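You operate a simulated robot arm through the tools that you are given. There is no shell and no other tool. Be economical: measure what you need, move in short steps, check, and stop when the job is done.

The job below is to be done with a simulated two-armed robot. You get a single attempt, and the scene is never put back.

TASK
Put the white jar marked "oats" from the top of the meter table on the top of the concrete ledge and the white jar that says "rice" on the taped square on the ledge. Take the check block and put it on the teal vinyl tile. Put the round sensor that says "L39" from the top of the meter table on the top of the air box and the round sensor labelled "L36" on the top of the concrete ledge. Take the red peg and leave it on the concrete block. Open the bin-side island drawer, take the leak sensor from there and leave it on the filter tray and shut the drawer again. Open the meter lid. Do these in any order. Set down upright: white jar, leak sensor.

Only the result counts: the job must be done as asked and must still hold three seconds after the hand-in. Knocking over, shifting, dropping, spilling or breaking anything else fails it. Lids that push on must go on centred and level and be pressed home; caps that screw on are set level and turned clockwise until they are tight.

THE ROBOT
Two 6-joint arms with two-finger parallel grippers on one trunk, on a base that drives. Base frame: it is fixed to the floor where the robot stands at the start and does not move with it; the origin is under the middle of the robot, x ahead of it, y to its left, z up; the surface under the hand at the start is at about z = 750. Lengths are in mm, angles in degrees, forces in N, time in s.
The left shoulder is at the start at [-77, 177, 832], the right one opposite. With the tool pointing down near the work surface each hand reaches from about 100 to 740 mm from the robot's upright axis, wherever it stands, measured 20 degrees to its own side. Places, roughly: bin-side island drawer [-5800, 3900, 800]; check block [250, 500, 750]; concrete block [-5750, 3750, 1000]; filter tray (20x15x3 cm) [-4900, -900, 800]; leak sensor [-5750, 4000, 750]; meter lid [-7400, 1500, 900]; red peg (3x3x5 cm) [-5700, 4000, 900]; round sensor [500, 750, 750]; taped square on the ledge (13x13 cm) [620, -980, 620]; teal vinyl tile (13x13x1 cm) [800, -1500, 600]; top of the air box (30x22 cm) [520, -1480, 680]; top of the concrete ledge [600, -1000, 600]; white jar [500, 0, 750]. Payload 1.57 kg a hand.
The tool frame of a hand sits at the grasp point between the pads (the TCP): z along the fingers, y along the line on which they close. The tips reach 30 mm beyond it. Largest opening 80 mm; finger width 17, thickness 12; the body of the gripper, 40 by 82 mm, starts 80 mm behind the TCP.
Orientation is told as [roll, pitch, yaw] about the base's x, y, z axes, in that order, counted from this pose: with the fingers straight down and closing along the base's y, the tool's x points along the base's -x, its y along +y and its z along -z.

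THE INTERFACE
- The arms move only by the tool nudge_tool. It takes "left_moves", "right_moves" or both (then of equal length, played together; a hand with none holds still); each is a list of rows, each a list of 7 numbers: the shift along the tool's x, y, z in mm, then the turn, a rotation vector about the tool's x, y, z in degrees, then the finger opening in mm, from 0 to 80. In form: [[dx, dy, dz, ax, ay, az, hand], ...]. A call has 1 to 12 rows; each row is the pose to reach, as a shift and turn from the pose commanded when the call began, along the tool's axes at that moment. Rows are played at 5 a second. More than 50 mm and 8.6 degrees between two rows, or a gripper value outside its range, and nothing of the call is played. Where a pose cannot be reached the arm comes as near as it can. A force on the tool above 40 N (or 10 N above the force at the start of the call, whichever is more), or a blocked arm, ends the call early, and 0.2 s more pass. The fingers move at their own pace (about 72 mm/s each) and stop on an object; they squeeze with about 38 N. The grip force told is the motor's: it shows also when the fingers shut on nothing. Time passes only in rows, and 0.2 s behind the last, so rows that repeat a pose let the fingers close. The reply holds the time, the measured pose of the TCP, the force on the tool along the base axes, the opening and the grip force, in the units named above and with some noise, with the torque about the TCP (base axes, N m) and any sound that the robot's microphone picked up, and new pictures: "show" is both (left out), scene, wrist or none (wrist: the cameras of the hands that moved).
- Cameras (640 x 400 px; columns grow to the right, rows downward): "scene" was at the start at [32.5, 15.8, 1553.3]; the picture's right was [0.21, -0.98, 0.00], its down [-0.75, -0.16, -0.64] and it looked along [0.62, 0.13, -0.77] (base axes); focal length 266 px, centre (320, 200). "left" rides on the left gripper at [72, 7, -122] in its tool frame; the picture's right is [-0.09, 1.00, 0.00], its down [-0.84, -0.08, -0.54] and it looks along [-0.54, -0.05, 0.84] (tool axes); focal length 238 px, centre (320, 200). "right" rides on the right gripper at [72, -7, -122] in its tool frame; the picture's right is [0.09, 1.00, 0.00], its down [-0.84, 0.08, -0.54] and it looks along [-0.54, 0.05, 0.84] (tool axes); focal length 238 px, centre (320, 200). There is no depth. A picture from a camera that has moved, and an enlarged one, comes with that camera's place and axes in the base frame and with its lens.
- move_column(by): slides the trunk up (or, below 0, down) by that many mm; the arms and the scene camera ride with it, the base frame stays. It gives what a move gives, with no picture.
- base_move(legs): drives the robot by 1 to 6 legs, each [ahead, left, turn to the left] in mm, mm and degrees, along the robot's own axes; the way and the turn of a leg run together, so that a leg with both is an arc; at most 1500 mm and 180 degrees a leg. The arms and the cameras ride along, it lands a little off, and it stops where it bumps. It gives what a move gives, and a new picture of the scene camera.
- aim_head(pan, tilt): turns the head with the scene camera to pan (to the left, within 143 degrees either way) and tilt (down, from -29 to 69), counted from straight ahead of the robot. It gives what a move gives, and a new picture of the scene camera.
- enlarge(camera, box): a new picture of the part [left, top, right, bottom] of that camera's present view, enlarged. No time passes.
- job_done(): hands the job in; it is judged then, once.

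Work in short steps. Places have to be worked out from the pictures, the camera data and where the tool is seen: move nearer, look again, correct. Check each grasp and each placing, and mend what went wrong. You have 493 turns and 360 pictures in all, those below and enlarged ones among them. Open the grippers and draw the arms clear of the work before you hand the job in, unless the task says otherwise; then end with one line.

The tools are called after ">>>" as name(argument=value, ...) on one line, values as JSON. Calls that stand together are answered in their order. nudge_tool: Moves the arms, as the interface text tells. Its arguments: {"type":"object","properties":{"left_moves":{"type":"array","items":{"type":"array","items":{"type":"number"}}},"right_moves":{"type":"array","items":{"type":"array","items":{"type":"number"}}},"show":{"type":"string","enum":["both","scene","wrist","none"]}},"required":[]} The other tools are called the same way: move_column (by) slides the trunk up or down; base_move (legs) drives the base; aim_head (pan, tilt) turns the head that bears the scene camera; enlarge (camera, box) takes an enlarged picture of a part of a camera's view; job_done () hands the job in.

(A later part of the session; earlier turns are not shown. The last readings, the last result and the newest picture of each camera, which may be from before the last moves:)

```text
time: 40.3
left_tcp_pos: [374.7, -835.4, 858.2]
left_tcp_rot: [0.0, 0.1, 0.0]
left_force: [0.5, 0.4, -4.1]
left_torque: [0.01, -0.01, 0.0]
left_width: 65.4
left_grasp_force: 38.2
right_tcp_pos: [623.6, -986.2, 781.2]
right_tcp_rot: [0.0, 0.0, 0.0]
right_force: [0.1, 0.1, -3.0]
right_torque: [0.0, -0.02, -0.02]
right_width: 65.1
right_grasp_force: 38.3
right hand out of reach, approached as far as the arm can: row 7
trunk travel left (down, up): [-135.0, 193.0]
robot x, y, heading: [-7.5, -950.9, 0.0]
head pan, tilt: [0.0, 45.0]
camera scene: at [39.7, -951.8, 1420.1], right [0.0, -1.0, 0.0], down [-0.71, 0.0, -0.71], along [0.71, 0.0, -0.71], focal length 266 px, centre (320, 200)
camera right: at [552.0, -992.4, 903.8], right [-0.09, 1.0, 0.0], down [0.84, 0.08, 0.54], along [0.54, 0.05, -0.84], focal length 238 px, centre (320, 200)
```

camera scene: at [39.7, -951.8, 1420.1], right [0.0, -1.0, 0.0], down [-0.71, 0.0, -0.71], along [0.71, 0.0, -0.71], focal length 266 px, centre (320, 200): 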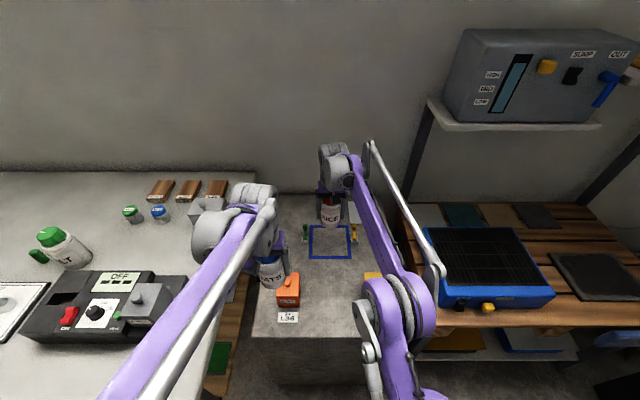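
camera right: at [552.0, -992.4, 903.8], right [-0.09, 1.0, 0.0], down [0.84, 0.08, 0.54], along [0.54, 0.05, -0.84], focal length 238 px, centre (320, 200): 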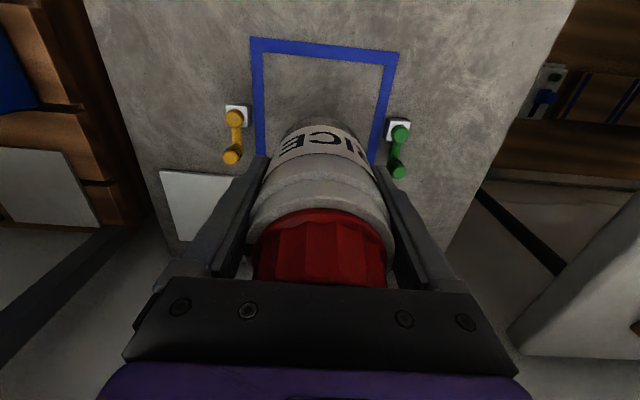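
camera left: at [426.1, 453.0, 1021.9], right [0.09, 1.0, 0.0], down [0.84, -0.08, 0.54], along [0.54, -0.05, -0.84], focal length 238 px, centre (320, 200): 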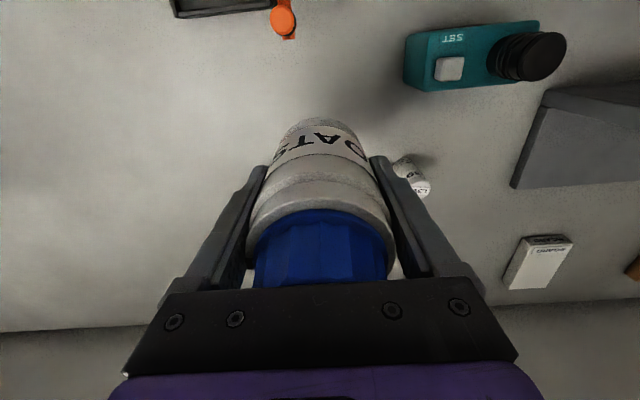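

Aligned. Lower to just above contact.

>>> nudge_tool(right_moves=[[0, 0, 45, 0, 0, 0, 40], [0, 0, 85, 0, 0, 0, 40], [0, 0, 98, 0, 0, 0, 40], [0, 0, 103, 0, 0, 0, 40]], show="none")

>>> nudge_tool(right_moves=[[0, 0, 2, 0, 0, 0, 40], [0, 0, 4, 0, 0, 0, 40], [0, 0, 6, 0, 0, 0, 40], [0, 0, 8, 0, 0, 0, 40]])

```text
time: 41.3
left_tcp_pos: [375.0, -835.9, 860.1]
left_tcp_rot: [0.0, 0.0, 0.0]
left_force: [0.4, 0.3, -3.5]
left_torque: [0.0, 0.02, -0.01]
left_width: 65.7
left_grasp_force: 38.2
right_tcp_pos: [625.3, -987.1, 678.3]
right_tcp_rot: [0.0, 0.0, 0.0]
right_force: [-0.2, 0.6, -3.5]
right_torque: [0.02, 0.03, -0.02]
right_width: 65.2
right_grasp_force: 38.1
trunk travel left (down, up): [-135.0, 193.0]
robot x, y, heading: [-11.0, -951.1, -0.1]
head pan, tilt: [0.0, 45.0]
```

```text
time: 42.3
left_tcp_pos: [375.2, -835.5, 860.2]
left_tcp_rot: [-0.1, 0.0, 0.1]
left_force: [0.0, 0.5, -4.2]
left_torque: [0.04, 0.02, 0.01]
left_width: 65.4
left_grasp_force: 38.1
right_tcp_pos: [623.8, -985.9, 671.9]
right_tcp_rot: [0.1, -0.2, 0.0]
right_force: [2.5, 0.3, 3.9]
right_torque: [-0.02, -0.28, 0.01]
right_width: 65.1
right_grasp_force: 38.5
trunk travel left (down, up): [-135.0, 193.0]
robot x, y, heading: [-9.1, -951.3, 0.2]
head pan, tilt: [0.0, 45.0]
camera scene: at [39.4, -951.9, 1420.2], right [0.0, -1.0, 0.0], down [-0.71, 0.0, -0.71], along [0.71, 0.0, -0.71], focal length 266 px, centre (320, 200)
camera right: at [551.7, -992.8, 793.4], right [-0.09, 1.0, 0.0], down [0.84, 0.08, 0.54], along [0.54, 0.05, -0.84], focal length 238 px, centre (320, 200)
```

scene: 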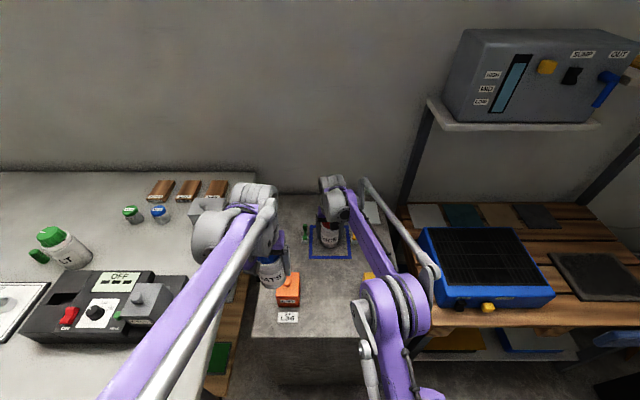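
right: 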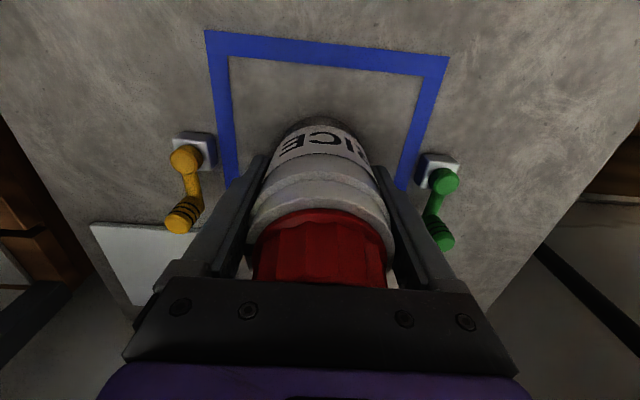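

Contact reached. Release and rise straight up.

>>> nudge_tool(right_moves=[[0, 0, -1, 0, 0, 0, 70], [0, 0, -1, 0, 0, 0, 78], [0, 0, -1, 0, 0, 0, 78], [0, 0, -40, 0, 0, 0, 78], [0, 0, -85, 0, 0, 0, 78], [0, 0, -130, 0, 0, 0, 78], [0, 0, -175, 0, 0, 0, 78]])

```text
time: 43.9
left_tcp_pos: [374.6, -837.4, 859.8]
left_tcp_rot: [0.0, 0.0, 0.0]
left_force: [-0.4, -0.4, -4.2]
left_torque: [0.0, -0.01, 0.0]
left_width: 65.5
left_grasp_force: 38.0
right_tcp_pos: [621.2, -987.4, 835.1]
right_tcp_rot: [0.0, 0.0, 0.0]
right_force: [0.3, -0.6, 0.2]
right_torque: [0.01, -0.04, -0.01]
right_width: 78.0
right_grasp_force: 0.0
right hand out of reach, approached as far as the arm can: row 7
trunk travel left (down, up): [-135.0, 193.0]
robot x, y, heading: [-10.5, -952.2, 0.1]
head pan, tilt: [0.0, 45.0]
camera scene: at [39.5, -952.0, 1420.1], right [0.0, -1.0, 0.0], down [-0.71, 0.0, -0.71], along [0.71, 0.0, -0.71], focal length 266 px, centre (320, 200)
camera right: at [548.2, -994.2, 955.7], right [-0.09, 1.0, 0.0], down [0.84, 0.08, 0.54], along [0.54, 0.05, -0.84], focal length 238 px, centre (320, 200)
```

scene: 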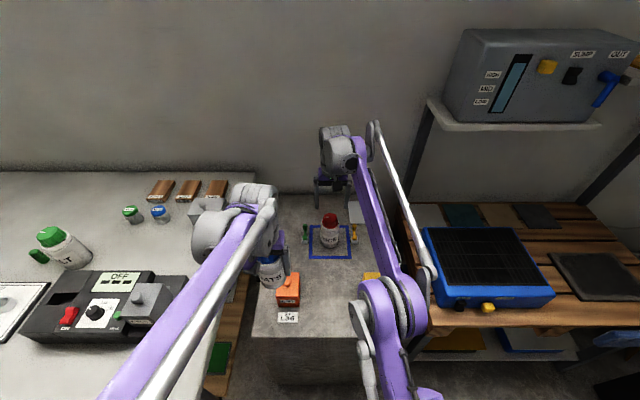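
right: 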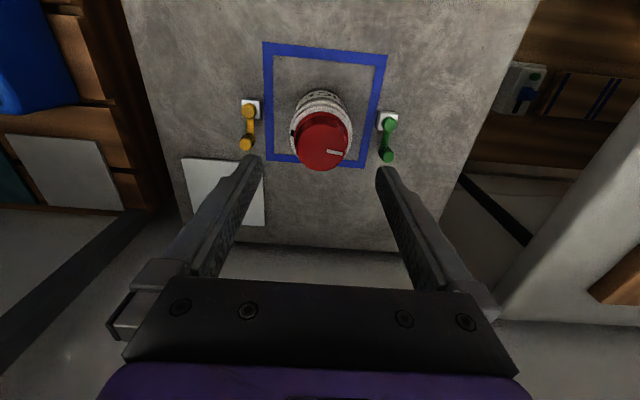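

Rice is upright inside the square. Withdraw the right hand, bring oats to ~[430,-987].

>>> nudge_tool(right_moves=[[27, -39, 0, 0, 0, 0, 78], [54, -77, 0, 0, 0, 0, 78], [81, -116, 0, 0, 0, 0, 78], [107, -155, 0, 0, 0, 0, 78], [134, -194, 0, 0, 0, 0, 78], [161, -232, 0, 0, 0, 0, 78], [188, -271, 0, 0, 0, 0, 78], [188, -271, 0, 0, 0, 0, 78], [188, -271, 0, 0, 0, 0, 78]], left_moves=[[0, 0, 0, 0, 0, 0, 40], [0, 0, 0, 0, 0, 0, 40], [0, 0, 0, 0, 0, 0, 40], [0, 0, 0, 0, 0, 0, 40], [0, 0, 0, 0, 0, 0, 40], [-14, -38, 0, 0, 0, 0, 40], [-28, -76, 0, 0, 0, 0, 40], [-42, -114, 0, 0, 0, 0, 40], [-55, -150, 0, 0, 0, 0, 40]])

```text
time: 45.9
left_tcp_pos: [428.4, -986.1, 858.1]
left_tcp_rot: [0.2, 0.0, 0.0]
left_force: [0.4, 0.1, -3.0]
left_torque: [0.02, -0.02, 0.0]
left_width: 65.4
left_grasp_force: 38.0
right_tcp_pos: [432.7, -1260.0, 834.0]
right_tcp_rot: [0.0, 0.1, 0.0]
right_force: [-0.7, -0.1, 0.0]
right_torque: [0.02, -0.03, -0.02]
right_width: 78.2
right_grasp_force: 0.0
trunk travel left (down, up): [-135.0, 193.0]
robot x, y, heading: [-8.7, -951.9, -0.4]
head pan, tilt: [0.0, 45.0]
camera scene: at [40.1, -952.9, 1420.1], right [0.0, -1.0, 0.0], down [-0.71, 0.0, -0.71], along [0.71, 0.0, -0.71], focal length 266 px, centre (320, 200)
camera right: at [361.0, -1266.8, 956.1], right [-0.09, 1.0, 0.0], down [0.84, 0.08, 0.54], along [0.54, 0.05, -0.84], focal length 238 px, centre (320, 200)
camera left: at [357.8, -979.1, 980.9], right [0.09, 1.0, 0.0], down [0.84, -0.08, 0.54], along [0.54, -0.05, -0.84], focal length 238 px, centre (320, 200)
```

scene: 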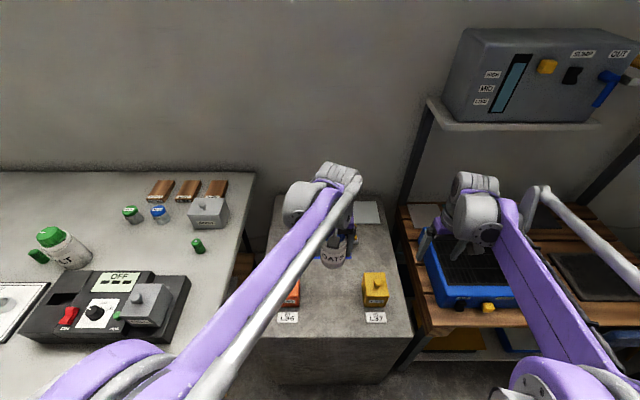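
right: 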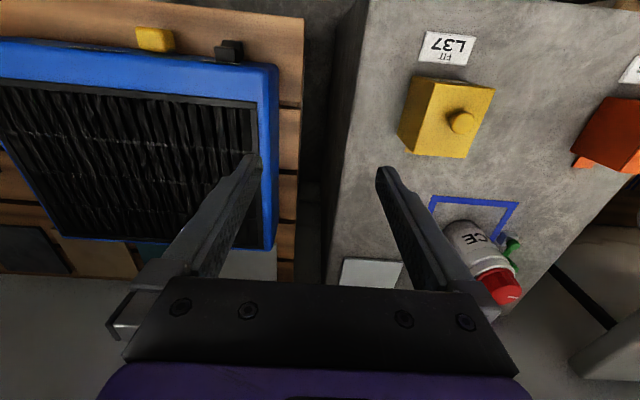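
left: 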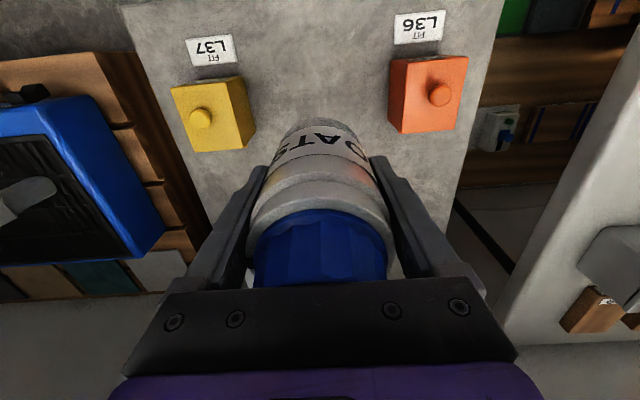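

>>> nudge_tool(left_moves=[[0, 0, 45, 0, 0, 0, 40], [0, 0, 90, 0, 0, 0, 40], [0, 0, 135, 0, 0, 0, 40], [0, 0, 165, 0, 0, 0, 40], [0, 0, 178, 0, 0, 0, 40]], show="none")

>>> nudge_tool(left_moves=[[0, 0, 2, 0, 0, 0, 40], [0, 0, 4, 0, 0, 0, 40], [0, 0, 6, 0, 0, 0, 40], [0, 0, 8, 0, 0, 0, 40]])

```text
time: 47.1
left_tcp_pos: [430.1, -985.3, 680.5]
left_tcp_rot: [0.0, 0.0, 0.0]
left_force: [0.3, -0.1, -3.7]
left_torque: [-0.01, -0.01, -0.03]
left_width: 65.6
left_grasp_force: 37.8
right_tcp_pos: [433.1, -1260.2, 834.0]
right_tcp_rot: [0.1, 0.1, -0.1]
right_force: [0.0, -0.3, -0.6]
right_torque: [-0.02, 0.0, -0.02]
right_width: 78.0
right_grasp_force: 0.1
trunk travel left (down, up): [-135.0, 193.0]
robot x, y, heading: [-8.1, -952.2, -0.1]
head pan, tilt: [0.0, 45.0]
```

```text
time: 48.1
left_tcp_pos: [429.6, -985.7, 674.6]
left_tcp_rot: [0.0, 0.0, 0.0]
left_force: [0.7, -0.8, -3.9]
left_torque: [-0.01, 0.02, -0.01]
left_width: 65.2
left_grasp_force: 38.1
right_tcp_pos: [433.8, -1258.9, 833.7]
right_tcp_rot: [0.0, 0.0, 0.0]
right_force: [0.9, 0.1, -0.3]
right_torque: [0.02, 0.04, 0.01]
right_width: 78.0
right_grasp_force: 0.0
trunk travel left (down, up): [-135.0, 193.0]
robot x, y, heading: [-8.9, -951.6, 0.2]
head pan, tilt: [0.0, 45.0]
camera scene: at [39.7, -952.0, 1420.1], right [0.0, -1.0, 0.0], down [-0.71, 0.0, -0.71], along [0.71, 0.0, -0.71], focal length 266 px, centre (320, 200)
camera left: at [357.2, -978.3, 794.8], right [0.09, 1.0, 0.0], down [0.84, -0.08, 0.54], along [0.54, -0.05, -0.84], focal length 238 px, centre (320, 200)
```

scene: 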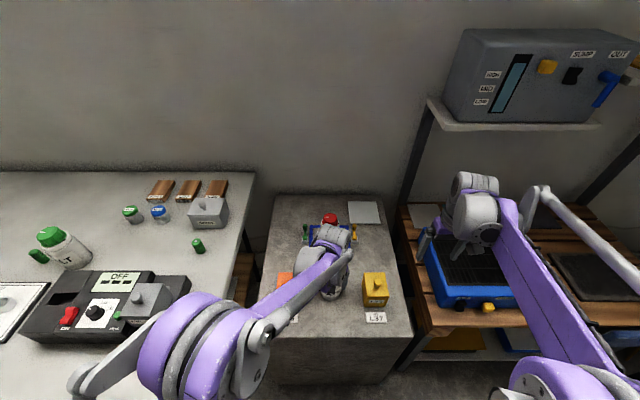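
left: 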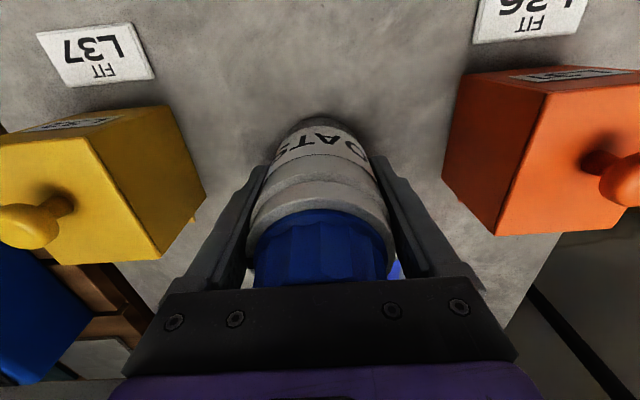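

>>> nudge_tool(left_moves=[[0, 0, 2, 0, 0, 0, 40], [0, 0, 4, 0, 0, 0, 40]], show="none")

```text
time: 48.8
left_tcp_pos: [428.6, -985.5, 671.7]
left_tcp_rot: [0.0, 0.0, 0.0]
left_force: [-2.7, 0.5, 22.5]
left_torque: [0.09, -0.09, 0.06]
left_width: 65.3
left_grasp_force: 37.4
right_tcp_pos: [432.0, -1259.8, 835.8]
right_tcp_rot: [0.0, -0.1, 0.0]
right_force: [0.4, -0.3, 0.4]
right_torque: [0.01, 0.01, 0.0]
right_width: 78.3
right_grasp_force: 0.1
trunk travel left (down, up): [-135.0, 193.0]
robot x, y, heading: [-9.0, -954.0, 0.1]
head pan, tilt: [0.0, 45.0]
stopped in row 2 (left hand): the force on the tool passed its limit at 42 N (the readings are from after the stop); the commanded pose is now the measured one
```

Contact. Release and rise, then retract.

>>> nudge_tool(left_moves=[[0, 0, -1, 0, 0, 0, 70], [0, 0, -1, 0, 0, 0, 78], [0, 0, -1, 0, 0, 0, 78], [0, 0, -40, 0, 0, 0, 78], [0, 0, -85, 0, 0, 0, 78], [0, 0, -130, 0, 0, 0, 78], [0, 0, -175, 0, 0, 0, 78], [40, 25, -175, 0, 0, 0, 78], [80, 60, -175, 0, 0, 0, 78]])

```text
refused: row 9 steps farther than a row can; nothing moved
```

>>> nudge_tool(left_moves=[[0, 0, -1, 0, 0, 0, 70], [0, 0, -1, 0, 0, 0, 78], [0, 0, -1, 0, 0, 0, 78], [0, 0, -40, 0, 0, 0, 78], [0, 0, -85, 0, 0, 0, 78], [0, 0, -130, 0, 0, 0, 78], [0, 0, -175, 0, 0, 0, 78], [35, 30, -175, 0, 0, 0, 78], [70, 60, -175, 0, 0, 0, 78], [70, 100, -175, 0, 0, 0, 78]])

```text
time: 51.0
left_tcp_pos: [359.6, -884.4, 845.9]
left_tcp_rot: [0.0, 0.0, 0.1]
left_force: [0.3, -0.1, 0.2]
left_torque: [-0.03, -0.01, 0.01]
left_width: 77.9
left_grasp_force: 0.2
right_tcp_pos: [432.2, -1259.6, 834.8]
right_tcp_rot: [0.0, 0.0, 0.0]
right_force: [-0.5, 0.1, -0.5]
right_torque: [0.0, 0.02, 0.01]
right_width: 77.9
right_grasp_force: 0.0
trunk travel left (down, up): [-135.0, 193.0]
robot x, y, heading: [-8.3, -952.3, -0.0]
head pan, tilt: [0.0, 45.0]
camera scene: at [39.7, -951.5, 1420.1], right [0.0, -1.0, 0.0], down [-0.71, 0.0, -0.71], along [0.71, 0.0, -0.71], focal length 266 px, centre (320, 200)
camera left: at [287.5, -876.8, 967.1], right [0.09, 1.0, 0.0], down [0.84, -0.08, 0.54], along [0.54, -0.05, -0.84], focal length 238 px, centre (320, 200)
```

scene: 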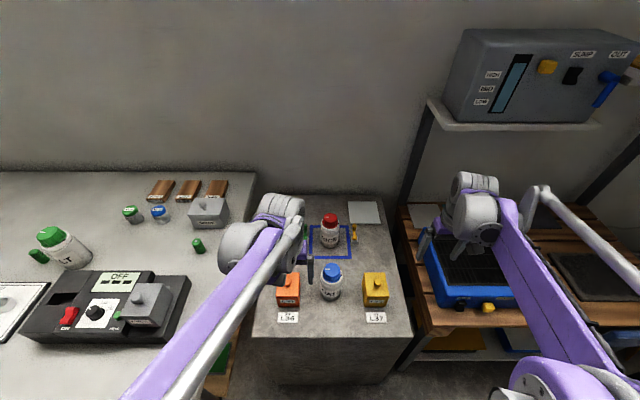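
left: 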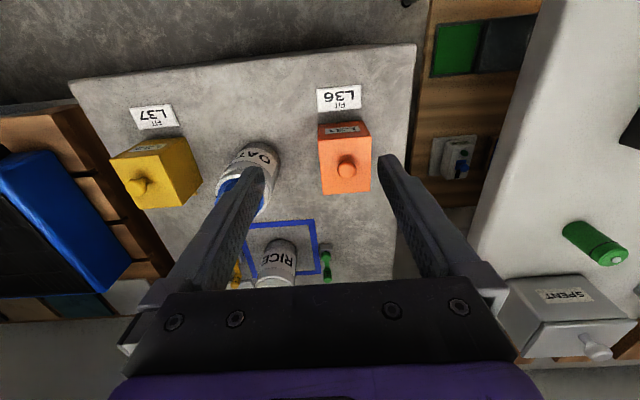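

Both jars stand well. Now raise the trunk and go fetch L36 and L39.

>>> move_column(by=140)

>>> base_move(legs=[[-340, 0, 0], [0, 1400, 0], [340, 0, 0]])

```text
time: 52.7
left_tcp_pos: [359.0, -884.9, 984.6]
left_tcp_rot: [0.0, -0.2, 0.0]
left_force: [0.7, -0.7, -0.7]
left_torque: [0.03, -0.01, 0.02]
left_width: 78.0
left_grasp_force: 0.1
right_tcp_pos: [432.1, -1259.9, 974.0]
right_tcp_rot: [0.1, 0.0, 0.0]
right_force: [-0.3, -0.4, -1.2]
right_torque: [-0.03, -0.03, -0.01]
right_width: 77.9
right_grasp_force: 0.0
trunk travel left (down, up): [-275.0, 53.0]
robot x, y, heading: [-12.7, -951.5, -0.2]
head pan, tilt: [0.0, 45.0]
```

```text
time: 68.9
left_tcp_pos: [360.8, 520.8, 984.8]
left_tcp_rot: [0.0, 0.0, -0.2]
left_force: [-0.1, 0.3, -0.2]
left_torque: [0.01, -0.02, 0.02]
left_width: 77.9
left_grasp_force: 0.0
right_tcp_pos: [432.8, 145.6, 974.6]
right_tcp_rot: [0.0, 0.0, -0.1]
right_force: [0.8, 1.0, -0.6]
right_torque: [0.0, 0.02, 0.01]
right_width: 77.8
right_grasp_force: 0.1
trunk travel left (down, up): [-275.0, 53.0]
robot x, y, heading: [-9.4, 454.4, -0.2]
head pan, tilt: [0.0, 45.0]
camera scene: at [28.7, 455.2, 1560.5], right [0.0, -1.0, 0.0], down [-0.71, 0.0, -0.71], along [0.71, 0.0, -0.71], focal length 266 px, centre (320, 200)
```

scene: 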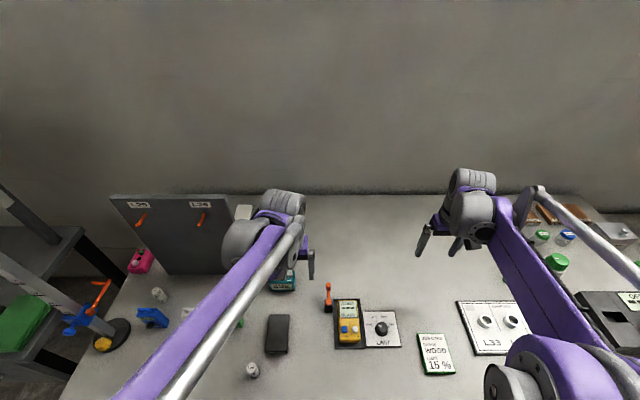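

Moving left hand above L36, right hand above L39.

>>> nudge_tool(left_moves=[[40, 25, 0, 0, 0, 0, 78], [80, 50, 0, 0, 0, 0, 78], [120, 75, 0, 0, 0, 0, 78], [161, 99, 0, 0, 0, 0, 78], [161, 99, 40, 0, 0, 0, 78], [161, 99, 60, 0, 0, 0, 78], [161, 99, 60, 0, 0, 0, 60], [161, 99, 60, 0, 0, 0, 60], [161, 99, 60, 0, 0, 0, 60]], right_moves=[[-14, 44, 0, 0, 0, 0, 78], [-28, 88, 0, 0, 0, 0, 78], [-42, 132, 0, 0, 0, 0, 78], [-57, 177, 0, 0, 0, 0, 78], [-71, 221, 0, 0, 0, 0, 78], [-85, 265, 0, 0, 0, 0, 60], [-99, 309, 0, 0, 0, 0, 60], [-114, 354, 0, 0, 0, 0, 60], [-128, 398, 0, 0, 0, 0, 60]])

```text
time: 70.9
left_tcp_pos: [200.1, 619.2, 925.7]
left_tcp_rot: [0.0, 0.0, -0.3]
left_force: [0.1, 0.6, 0.2]
left_torque: [0.03, -0.01, -0.01]
left_width: 60.0
left_grasp_force: 0.1
right_tcp_pos: [560.7, 545.1, 973.9]
right_tcp_rot: [-0.1, -0.1, -0.2]
right_force: [-0.1, 0.5, -0.3]
right_torque: [0.0, 0.01, -0.01]
right_width: 60.1
right_grasp_force: 0.0
trunk travel left (down, up): [-275.0, 53.0]
robot x, y, heading: [-14.8, 454.3, -0.5]
head pan, tilt: [0.0, 45.0]
camera scene: at [29.1, 456.4, 1560.6], right [0.0, -1.0, 0.0], down [-0.71, 0.0, -0.71], along [0.71, 0.0, -0.71], focal length 266 px, centre (320, 200)
camera right: at [489.2, 538.7, 1096.0], right [-0.09, 1.0, 0.0], down [0.84, 0.08, 0.54], along [0.54, 0.05, -0.84], focal length 238 px, centre (320, 200)
camera left: at [128.9, 628.3, 1046.9], right [0.1, 1.0, 0.0], down [0.84, -0.08, 0.54], along [0.54, -0.05, -0.84], focal length 238 px, centre (320, 200)
```

scene: 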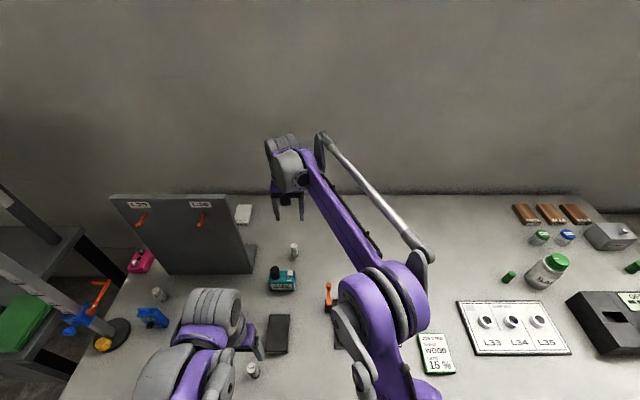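
right: 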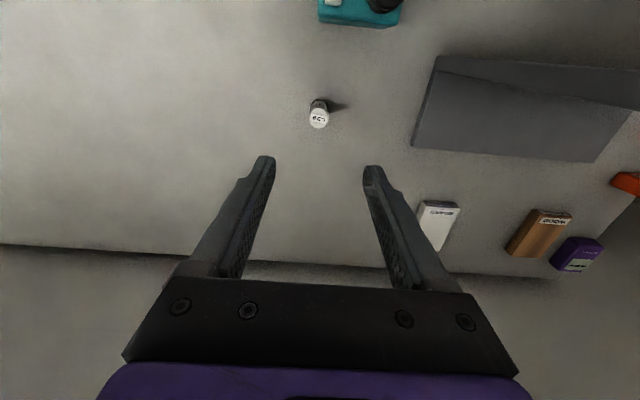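
left: 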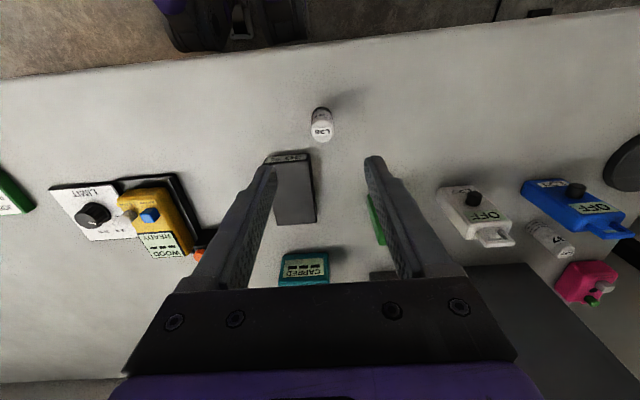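

Both lined up. Descend to z≈786 and close.

>>> nudge_tool(left_moves=[[-1, 2, 40, 0, 0, 0, 60], [-1, 2, 80, 0, 0, 0, 60], [-1, 2, 115, 0, 0, 0, 60], [-1, 2, 138, 0, 0, 0, 60], [-1, 2, 138, 0, 0, 0, 60], [-1, 2, 138, 0, 0, 0, 10], [-1, 2, 138, 0, 0, 0, 10], [-1, 2, 138, 0, 0, 0, 10]], right_moves=[[-2, -1, 45, 0, 0, 0, 60], [-2, -1, 90, 0, 0, 0, 60], [-2, -1, 135, 0, 0, 0, 60], [-2, -1, 170, 0, 0, 0, 60], [-2, -1, 187, 0, 0, 0, 60], [-2, -1, 187, 0, 0, 0, 10], [-2, -1, 187, 0, 0, 0, 10], [-2, -1, 187, 0, 0, 0, 10]])

```text
time: 72.7
left_tcp_pos: [200.3, 621.3, 786.6]
left_tcp_rot: [0.0, -0.1, -0.2]
left_force: [-0.3, 1.0, -0.1]
left_torque: [0.04, 0.02, -0.02]
left_width: 22.2
left_grasp_force: 35.0
right_tcp_pos: [564.2, 541.6, 787.5]
right_tcp_rot: [0.0, 0.0, -0.2]
right_force: [-0.2, 1.6, 0.3]
right_torque: [-0.01, -0.01, 0.0]
right_width: 22.3
right_grasp_force: 35.3
trunk travel left (down, up): [-275.0, 53.0]
robot x, y, heading: [-15.6, 452.7, -0.6]
head pan, tilt: [0.0, 45.0]
camera scene: at [28.6, 455.2, 1560.6], right [0.0, -1.0, 0.0], down [-0.71, 0.0, -0.71], along [0.71, 0.0, -0.71], focal length 266 px, centre (320, 200)
camera right: at [492.0, 536.0, 909.0], right [-0.09, 1.0, 0.0], down [0.84, 0.07, 0.54], along [0.54, 0.05, -0.84], focal length 238 px, centre (320, 200)
camera left: at [129.2, 629.3, 908.5], right [0.1, 1.0, 0.0], down [0.84, -0.08, 0.54], along [0.54, -0.05, -0.84], focal length 238 px, centre (320, 200)
```

scene: 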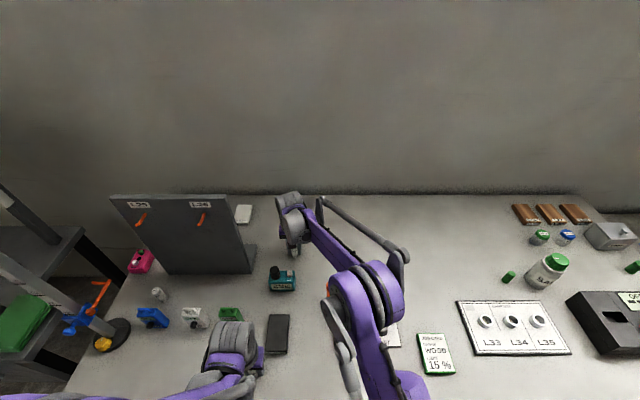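
right: 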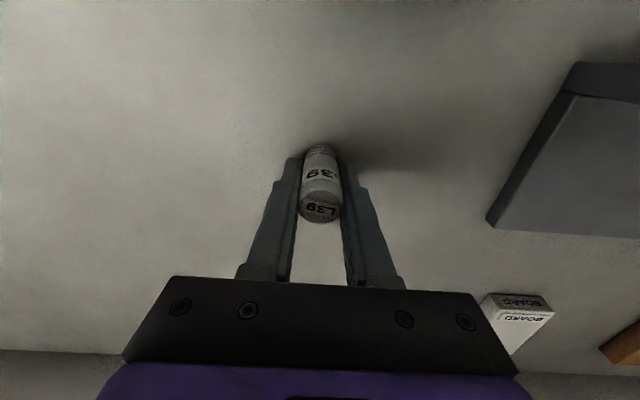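
left: 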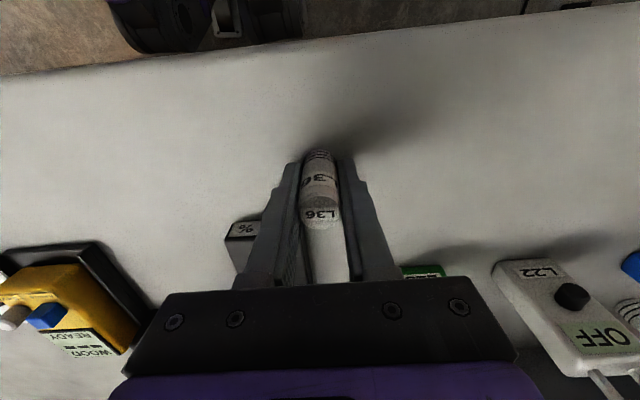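

Both sensors gripped. Lift and bring the hands to carry positions.

>>> nudge_tool(left_moves=[[0, 0, -45, 0, 0, 0, 10], [0, 0, -90, 0, 0, 0, 10], [0, 0, -135, 0, 0, 0, 10], [0, 0, -180, 0, 0, 0, 10]], right_moves=[[0, 0, -45, 0, 0, 0, 10], [0, 0, -90, 0, 0, 0, 10], [0, 0, -135, 0, 0, 0, 10], [0, 0, -180, 0, 0, 0, 10]], show="none")

>>> nudge_tool(right_moves=[[14, -44, 0, 0, 0, 0, 10], [28, -88, 0, 0, 0, 0, 10], [42, -132, 0, 0, 0, 0, 10], [57, -177, 0, 0, 0, 0, 10], [71, -221, 0, 0, 0, 0, 10], [85, -265, 0, 0, 0, 0, 10], [99, -309, 0, 0, 0, 0, 10], [114, -354, 0, 0, 0, 0, 10], [128, -398, 0, 0, 0, 0, 10], [128, -398, 0, 0, 0, 0, 10]], left_moves=[[0, 0, 0, 0, 0, 0, 10], [0, 0, 0, 0, 0, 0, 10], [0, 0, 0, 0, 0, 0, 10], [0, 0, 0, 0, 0, 0, 10], [0, 0, 0, 0, 0, 0, 10], [-40, -25, 0, 0, 0, 0, 10], [-80, -50, 0, 0, 0, 0, 10], [-120, -75, 0, 0, 0, 0, 10], [-160, -99, 0, 0, 0, 0, 10], [-160, -99, 0, 0, 0, 0, 10]])

```text
time: 73.7
left_tcp_pos: [200.5, 621.3, 966.6]
left_tcp_rot: [0.1, -0.1, -0.2]
left_force: [0.3, 0.5, -1.5]
left_torque: [0.0, -0.01, 0.01]
left_width: 22.4
left_grasp_force: 35.0
right_tcp_pos: [563.8, 542.3, 968.0]
right_tcp_rot: [0.0, -0.1, -0.2]
right_force: [0.1, -0.2, 1.1]
right_torque: [0.02, 0.0, 0.01]
right_width: 22.2
right_grasp_force: 34.7
trunk travel left (down, up): [-275.0, 53.0]
robot x, y, heading: [-11.9, 453.9, 0.1]
head pan, tilt: [0.0, 45.0]
```

```text
time: 75.9
left_tcp_pos: [361.1, 522.8, 966.8]
left_tcp_rot: [0.0, -0.1, -0.2]
left_force: [-0.3, -0.3, 0.1]
left_torque: [0.03, 0.0, 0.02]
left_width: 22.4
left_grasp_force: 35.3
right_tcp_pos: [433.7, 144.0, 967.8]
right_tcp_rot: [0.0, 0.0, -0.2]
right_force: [0.9, 0.5, 0.0]
right_torque: [-0.01, -0.01, 0.01]
right_width: 22.4
right_grasp_force: 34.7
trunk travel left (down, up): [-275.0, 53.0]
robot x, y, heading: [-13.4, 457.5, 0.0]
head pan, tilt: [0.0, 45.0]
camera scene: at [27.6, 456.2, 1560.6], right [0.0, -1.0, 0.0], down [-0.71, 0.0, -0.71], along [0.71, 0.0, -0.71], focal length 266 px, centre (320, 200)
camera right: at [361.2, 138.3, 1089.6], right [-0.09, 1.0, 0.0], down [0.84, 0.07, 0.54], along [0.54, 0.05, -0.84], focal length 238 px, centre (320, 200)
camera left: at [288.8, 529.9, 1089.2], right [0.1, 1.0, 0.0], down [0.84, -0.08, 0.54], along [0.54, -0.05, -0.84], focal length 238 px, centre (320, 200)
```

scene: 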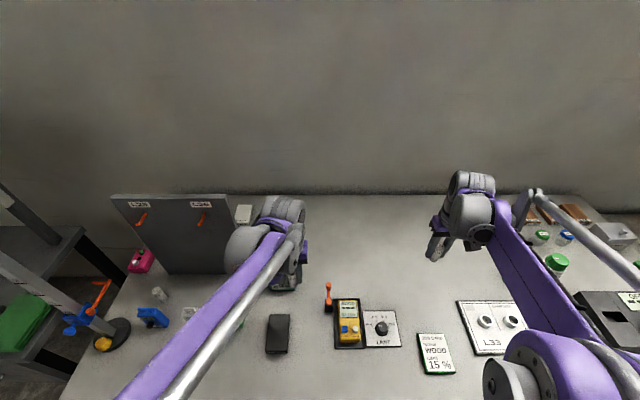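
right: 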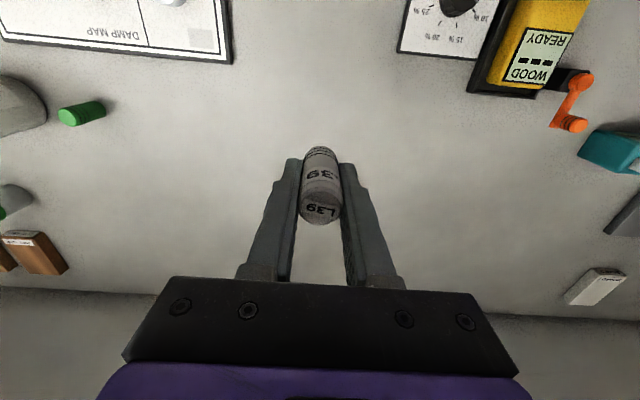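
left: 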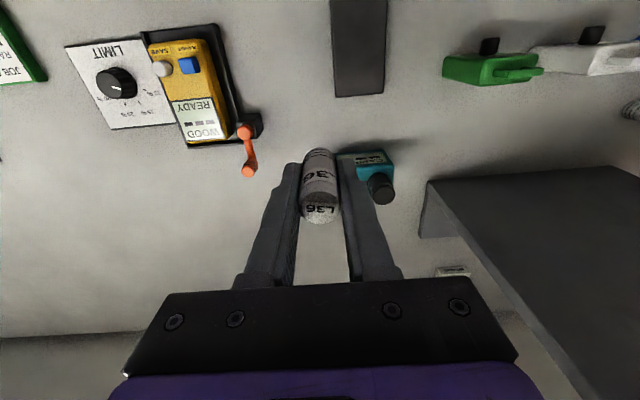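

Drive to about (0,-1150).

>>> base_move(legs=[[-340, 0, 0], [0, -1450, 0], [0, -155, 0], [320, 0, 0]])

>>> aim_head(pan=-20, tilt=48)

>>> enlarge(camera="right", box=[0, 0, 640, 400])

```text
time: 94.0
left_tcp_pos: [334.9, -1085.4, 967.7]
left_tcp_rot: [0.0, -0.1, -0.2]
left_force: [0.6, 0.1, -1.0]
left_torque: [0.0, 0.01, 0.03]
left_width: 22.0
left_grasp_force: 35.2
right_tcp_pos: [405.6, -1464.5, 967.6]
right_tcp_rot: [0.1, -0.1, -0.2]
right_force: [0.6, -0.6, 0.1]
right_torque: [0.02, 0.0, 0.0]
right_width: 22.2
right_grasp_force: 34.4
trunk travel left (down, up): [-275.0, 53.0]
robot x, y, heading: [-40.8, -1153.5, -0.0]
head pan, tilt: [0.0, 45.0]
camera scene: at [1.2, -1153.0, 1560.5], right [0.0, -1.0, 0.0], down [-0.71, 0.0, -0.71], along [0.71, 0.0, -0.71], focal length 266 px, centre (320, 200)
```

scene: 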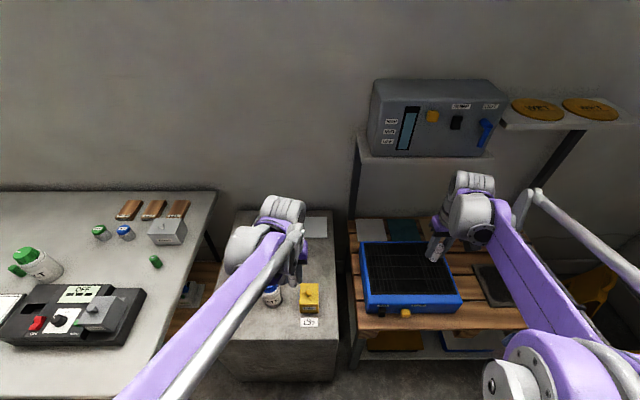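

```text
time: 94.8
left_tcp_pos: [332.5, -1086.6, 968.3]
left_tcp_rot: [0.0, -0.1, -0.1]
left_force: [-0.4, 0.9, 0.0]
left_torque: [0.01, -0.02, 0.03]
left_width: 22.3
left_grasp_force: 35.1
right_tcp_pos: [406.6, -1463.5, 968.4]
right_tcp_rot: [-0.1, -0.1, -0.2]
right_force: [-0.5, 0.5, -0.4]
right_torque: [-0.03, 0.0, -0.03]
right_width: 22.0
right_grasp_force: 34.3
trunk travel left (down, up): [-275.0, 53.0]
robot x, y, heading: [-36.9, -1155.7, -0.1]
head pan, tilt: [-20.0, 48.0]
camera scene: at [-6.5, -1179.9, 1556.4], right [-0.34, -0.94, 0.0], down [-0.7, 0.26, -0.67], along [0.63, -0.23, -0.74], focal length 266 px, centre (320, 200)
```

scene: 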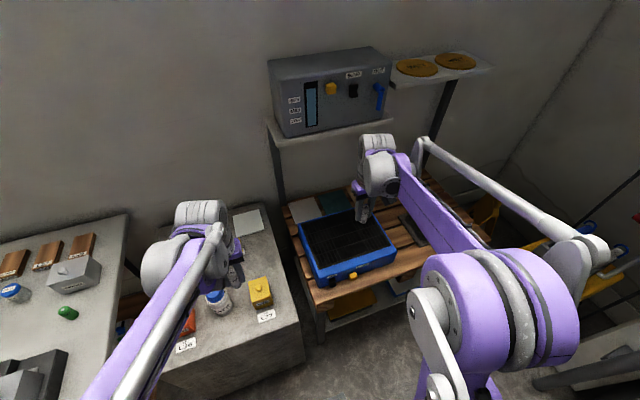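

```text
1.00 times, centred on (320, 200) of right (not enlarged: the box is as wide or as high as the picture)
camera zoom: at [334.3, -1470.3, 1089.2], right [-0.09, 1.0, 0.0], down [0.84, 0.07, 0.54], along [0.54, 0.05, -0.84], focal length 238 px, centre (320, 200)
```

zoom: 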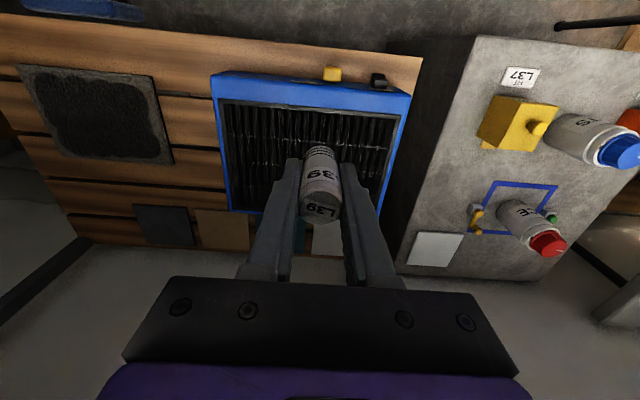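

>>> enlarge(camera="scene", box=[270, 180, 430, 300])

>>> enlarge(camera="right", box=[200, 50, 440, 200])

```text
3.33 times, centred on (350, 240) of scene
camera zoom: at [-6.5, -1179.9, 1556.4], right [-0.34, -0.94, 0.0], down [-0.7, 0.26, -0.67], along [0.63, -0.23, -0.74], focal length 886 px, centre (220, 67)
```

zoom: 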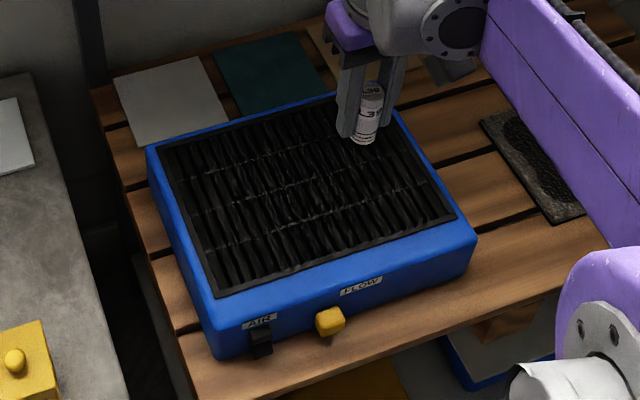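

```text
2.67 times, centred on (320, 125) of right
camera zoom: at [334.3, -1470.3, 1089.2], right [-0.09, 1.0, 0.0], down [0.84, 0.07, 0.54], along [0.54, 0.05, -0.84], focal length 636 px, centre (320, 400)
```

zoom: 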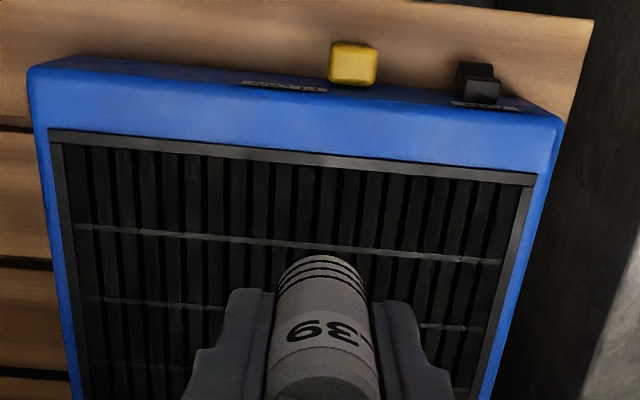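

Air-box top: centre ≈[522,-1475], z≈690. Lower the trunk, then place L39 there and L36 on the ledge front at [345,-985].

>>> move_column(by=-140)

>>> nudge_tool(left_moves=[[-4, 34, 0, 0, 0, 0, 10], [-8, 68, 0, 0, 0, 0, 10], [-12, 102, 0, 0, 0, 0, 10], [-12, 102, 40, 0, 0, 0, 10], [-12, 102, 80, 0, 0, 0, 10]], right_moves=[[-40, -4, 0, 0, 0, 0, 10], [-80, -8, 0, 0, 0, 0, 10], [-115, -12, 0, 0, 0, 0, 10], [-115, -12, 40, 0, 0, 0, 10], [-115, -12, 75, 0, 0, 0, 10]])

```text
time: 96.5
left_tcp_pos: [334.2, -1085.8, 827.6]
left_tcp_rot: [0.0, -0.1, -0.2]
left_force: [0.1, 0.0, -0.4]
left_torque: [-0.01, 0.0, -0.01]
left_width: 22.5
left_grasp_force: 34.8
right_tcp_pos: [406.5, -1465.3, 828.3]
right_tcp_rot: [0.0, 0.0, -0.3]
right_force: [0.9, 0.0, -1.3]
right_torque: [-0.02, -0.01, 0.01]
right_width: 22.2
right_grasp_force: 35.0
trunk travel left (down, up): [-135.0, 193.0]
robot x, y, heading: [-39.0, -1147.5, -0.3]
head pan, tilt: [-20.0, 48.0]
```

```text
time: 97.7
left_tcp_pos: [346.6, -984.6, 745.7]
left_tcp_rot: [0.0, 0.0, -0.2]
left_force: [0.6, 0.7, -0.2]
left_torque: [-0.03, -0.02, -0.01]
left_width: 22.0
left_grasp_force: 34.7
right_tcp_pos: [523.5, -1476.3, 752.7]
right_tcp_rot: [0.0, -0.1, -0.2]
right_force: [-0.2, -1.2, 0.6]
right_torque: [-0.01, -0.02, -0.01]
right_width: 21.9
right_grasp_force: 35.1
trunk travel left (down, up): [-135.0, 193.0]
robot x, y, heading: [-38.1, -1155.8, -0.0]
head pan, tilt: [-20.0, 48.0]
camera scene: at [6.2, -1180.0, 1415.9], right [-0.35, -0.94, 0.0], down [-0.7, 0.26, -0.67], along [0.63, -0.23, -0.74], focal length 266 px, centre (320, 200)
camera right: at [449.9, -1483.1, 874.1], right [-0.09, 1.0, 0.0], down [0.84, 0.07, 0.54], along [0.54, 0.05, -0.84], focal length 238 px, centre (320, 200)
camera left: at [274.9, -977.0, 868.1], right [0.1, 1.0, 0.0], down [0.84, -0.08, 0.54], along [0.54, -0.05, -0.84], focal length 238 px, centre (320, 200)
```

scene: 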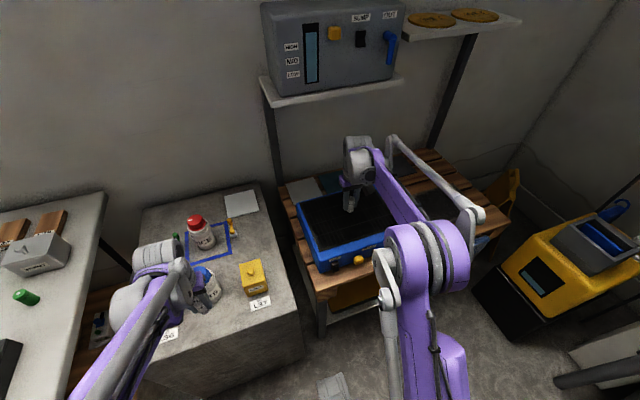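
right: 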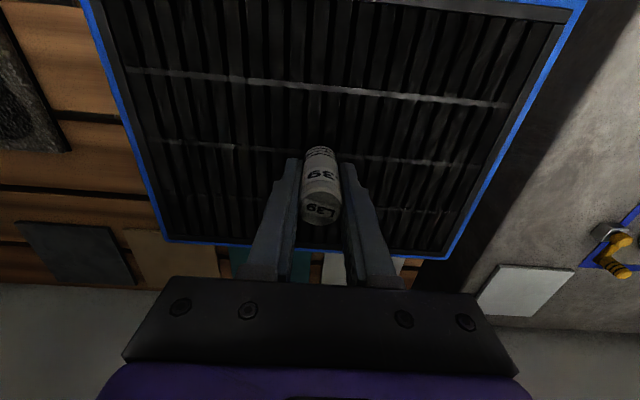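
left: 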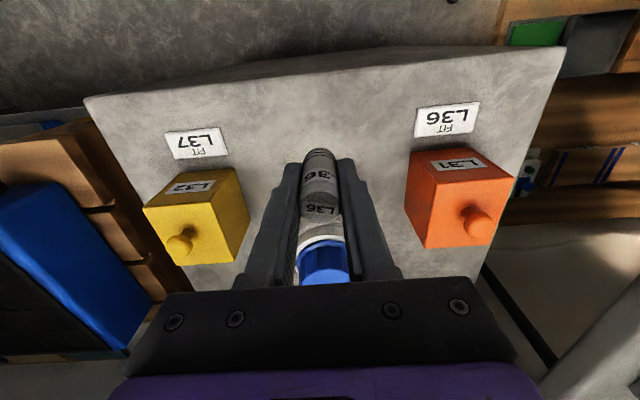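

>>> nudge_tool(left_moves=[[0, 0, 40, 0, 0, 0, 10], [0, 0, 75, 0, 0, 0, 10], [0, 0, 81, 0, 0, 0, 10], [0, 0, 84, 0, 0, 0, 10]], right_moves=[[0, 0, 6, 0, 0, 0, 10], [0, 0, 12, 0, 0, 0, 10], [0, 0, 18, 0, 0, 0, 10], [0, 0, 21, 0, 0, 0, 10]], show="none")

>>> nudge_tool(left_moves=[[0, 0, 2, 0, 0, 0, 10], [0, 0, 4, 0, 0, 0, 10]], right_moves=[[0, 0, 2, 0, 0, 0, 10], [0, 0, 4, 0, 0, 0, 10]])

```text
time: 98.7
left_tcp_pos: [347.6, -983.8, 663.4]
left_tcp_rot: [0.0, 0.0, -0.2]
left_force: [0.7, 0.1, -0.5]
left_torque: [0.02, 0.01, -0.03]
left_width: 22.2
left_grasp_force: 34.8
right_tcp_pos: [522.0, -1476.0, 732.5]
right_tcp_rot: [0.0, 0.0, -0.2]
right_force: [-0.2, 1.1, -0.2]
right_torque: [-0.05, 0.0, 0.02]
right_width: 22.1
right_grasp_force: 35.4
trunk travel left (down, up): [-135.0, 193.0]
robot x, y, heading: [-41.7, -1150.1, -0.2]
head pan, tilt: [-20.0, 48.0]
```

```text
time: 99.2
left_tcp_pos: [345.4, -984.0, 660.3]
left_tcp_rot: [0.2, 0.0, -0.2]
left_force: [2.8, 2.0, 31.8]
left_torque: [0.09, -0.08, 0.03]
left_width: 22.2
left_grasp_force: 35.0
right_tcp_pos: [520.8, -1477.3, 728.3]
right_tcp_rot: [0.0, -0.1, -0.2]
right_force: [-0.5, 0.3, -0.6]
right_torque: [0.01, 0.0, 0.0]
right_width: 22.2
right_grasp_force: 35.1
trunk travel left (down, up): [-135.0, 193.0]
robot x, y, heading: [-37.4, -1149.6, -0.3]
head pan, tilt: [-20.0, 48.0]
camera scene: at [3.8, -1180.5, 1416.2], right [-0.35, -0.94, 0.0], down [-0.7, 0.26, -0.67], along [0.63, -0.23, -0.74], focal length 266 px, centre (320, 200)
camera right: at [448.7, -1483.1, 849.7], right [-0.09, 1.0, 0.0], down [0.84, 0.07, 0.54], along [0.54, 0.05, -0.84], focal length 238 px, centre (320, 200)
camera left: at [273.8, -976.8, 782.0], right [0.1, 1.0, 0.0], down [0.84, -0.08, 0.54], along [0.54, -0.05, -0.84], focal length 238 px, centre (320, 200)
```

scene: 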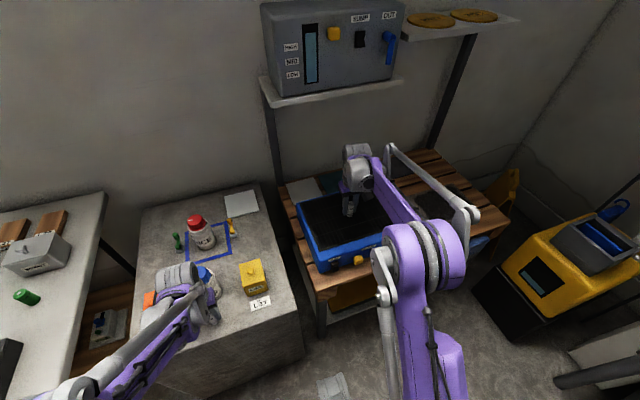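
right: 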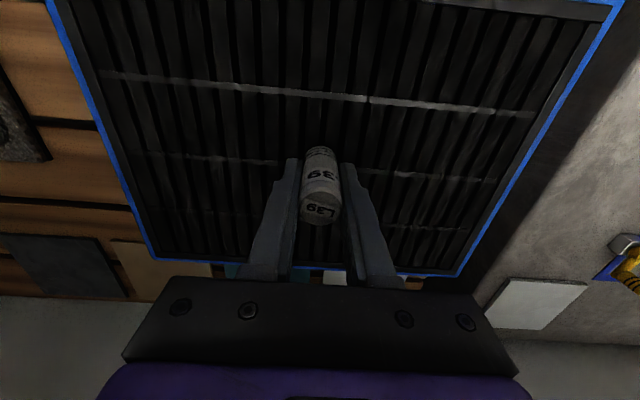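
left: 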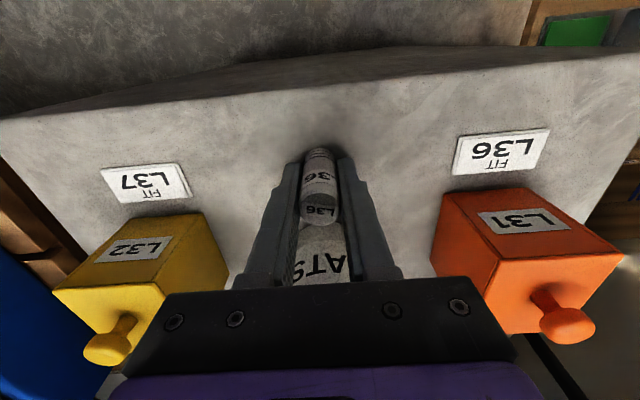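

L36 is on the ledge: release it while stepping L39 further down.

>>> nudge_tool(left_moves=[[0, 0, -1, 0, 0, 0, 30], [0, 0, -1, 0, 0, 0, 45], [0, 0, -1, 0, 0, 0, 45], [0, 0, -40, 0, 0, 0, 45], [0, 0, -85, 0, 0, 0, 45]], show="none")

>>> nudge_tool(right_moves=[[0, 0, 2, 0, 0, 0, 10], [0, 0, 4, 0, 0, 0, 10], [0, 0, 6, 0, 0, 0, 10], [0, 0, 8, 0, 0, 0, 10], [0, 0, 10, 0, 0, 0, 10]], show="none")

```text
time: 100.5
left_tcp_pos: [346.1, -985.7, 745.4]
left_tcp_rot: [0.0, -0.1, -0.2]
left_force: [0.0, -1.0, 0.7]
left_torque: [-0.02, 0.02, -0.02]
left_width: 45.0
left_grasp_force: 0.1
right_tcp_pos: [521.5, -1477.0, 727.3]
right_tcp_rot: [0.0, 0.0, -0.1]
right_force: [0.8, -0.2, 0.0]
right_torque: [-0.02, 0.0, -0.03]
right_width: 22.3
right_grasp_force: 35.1
trunk travel left (down, up): [-135.0, 193.0]
robot x, y, heading: [-38.1, -1150.8, -0.1]
head pan, tilt: [-20.0, 48.0]
```

```text
time: 101.7
left_tcp_pos: [344.7, -985.3, 745.0]
left_tcp_rot: [0.0, -0.1, -0.1]
left_force: [0.8, 0.9, -0.7]
left_torque: [-0.04, -0.04, 0.0]
left_width: 44.9
left_grasp_force: 0.1
right_tcp_pos: [520.4, -1477.7, 719.3]
right_tcp_rot: [-0.1, -0.1, -0.1]
right_force: [4.6, -2.8, 31.2]
right_torque: [-0.11, -0.03, 0.02]
right_width: 22.5
right_grasp_force: 34.8
trunk travel left (down, up): [-135.0, 193.0]
robot x, y, heading: [-40.4, -1155.4, -0.2]
head pan, tilt: [-20.0, 48.0]
```

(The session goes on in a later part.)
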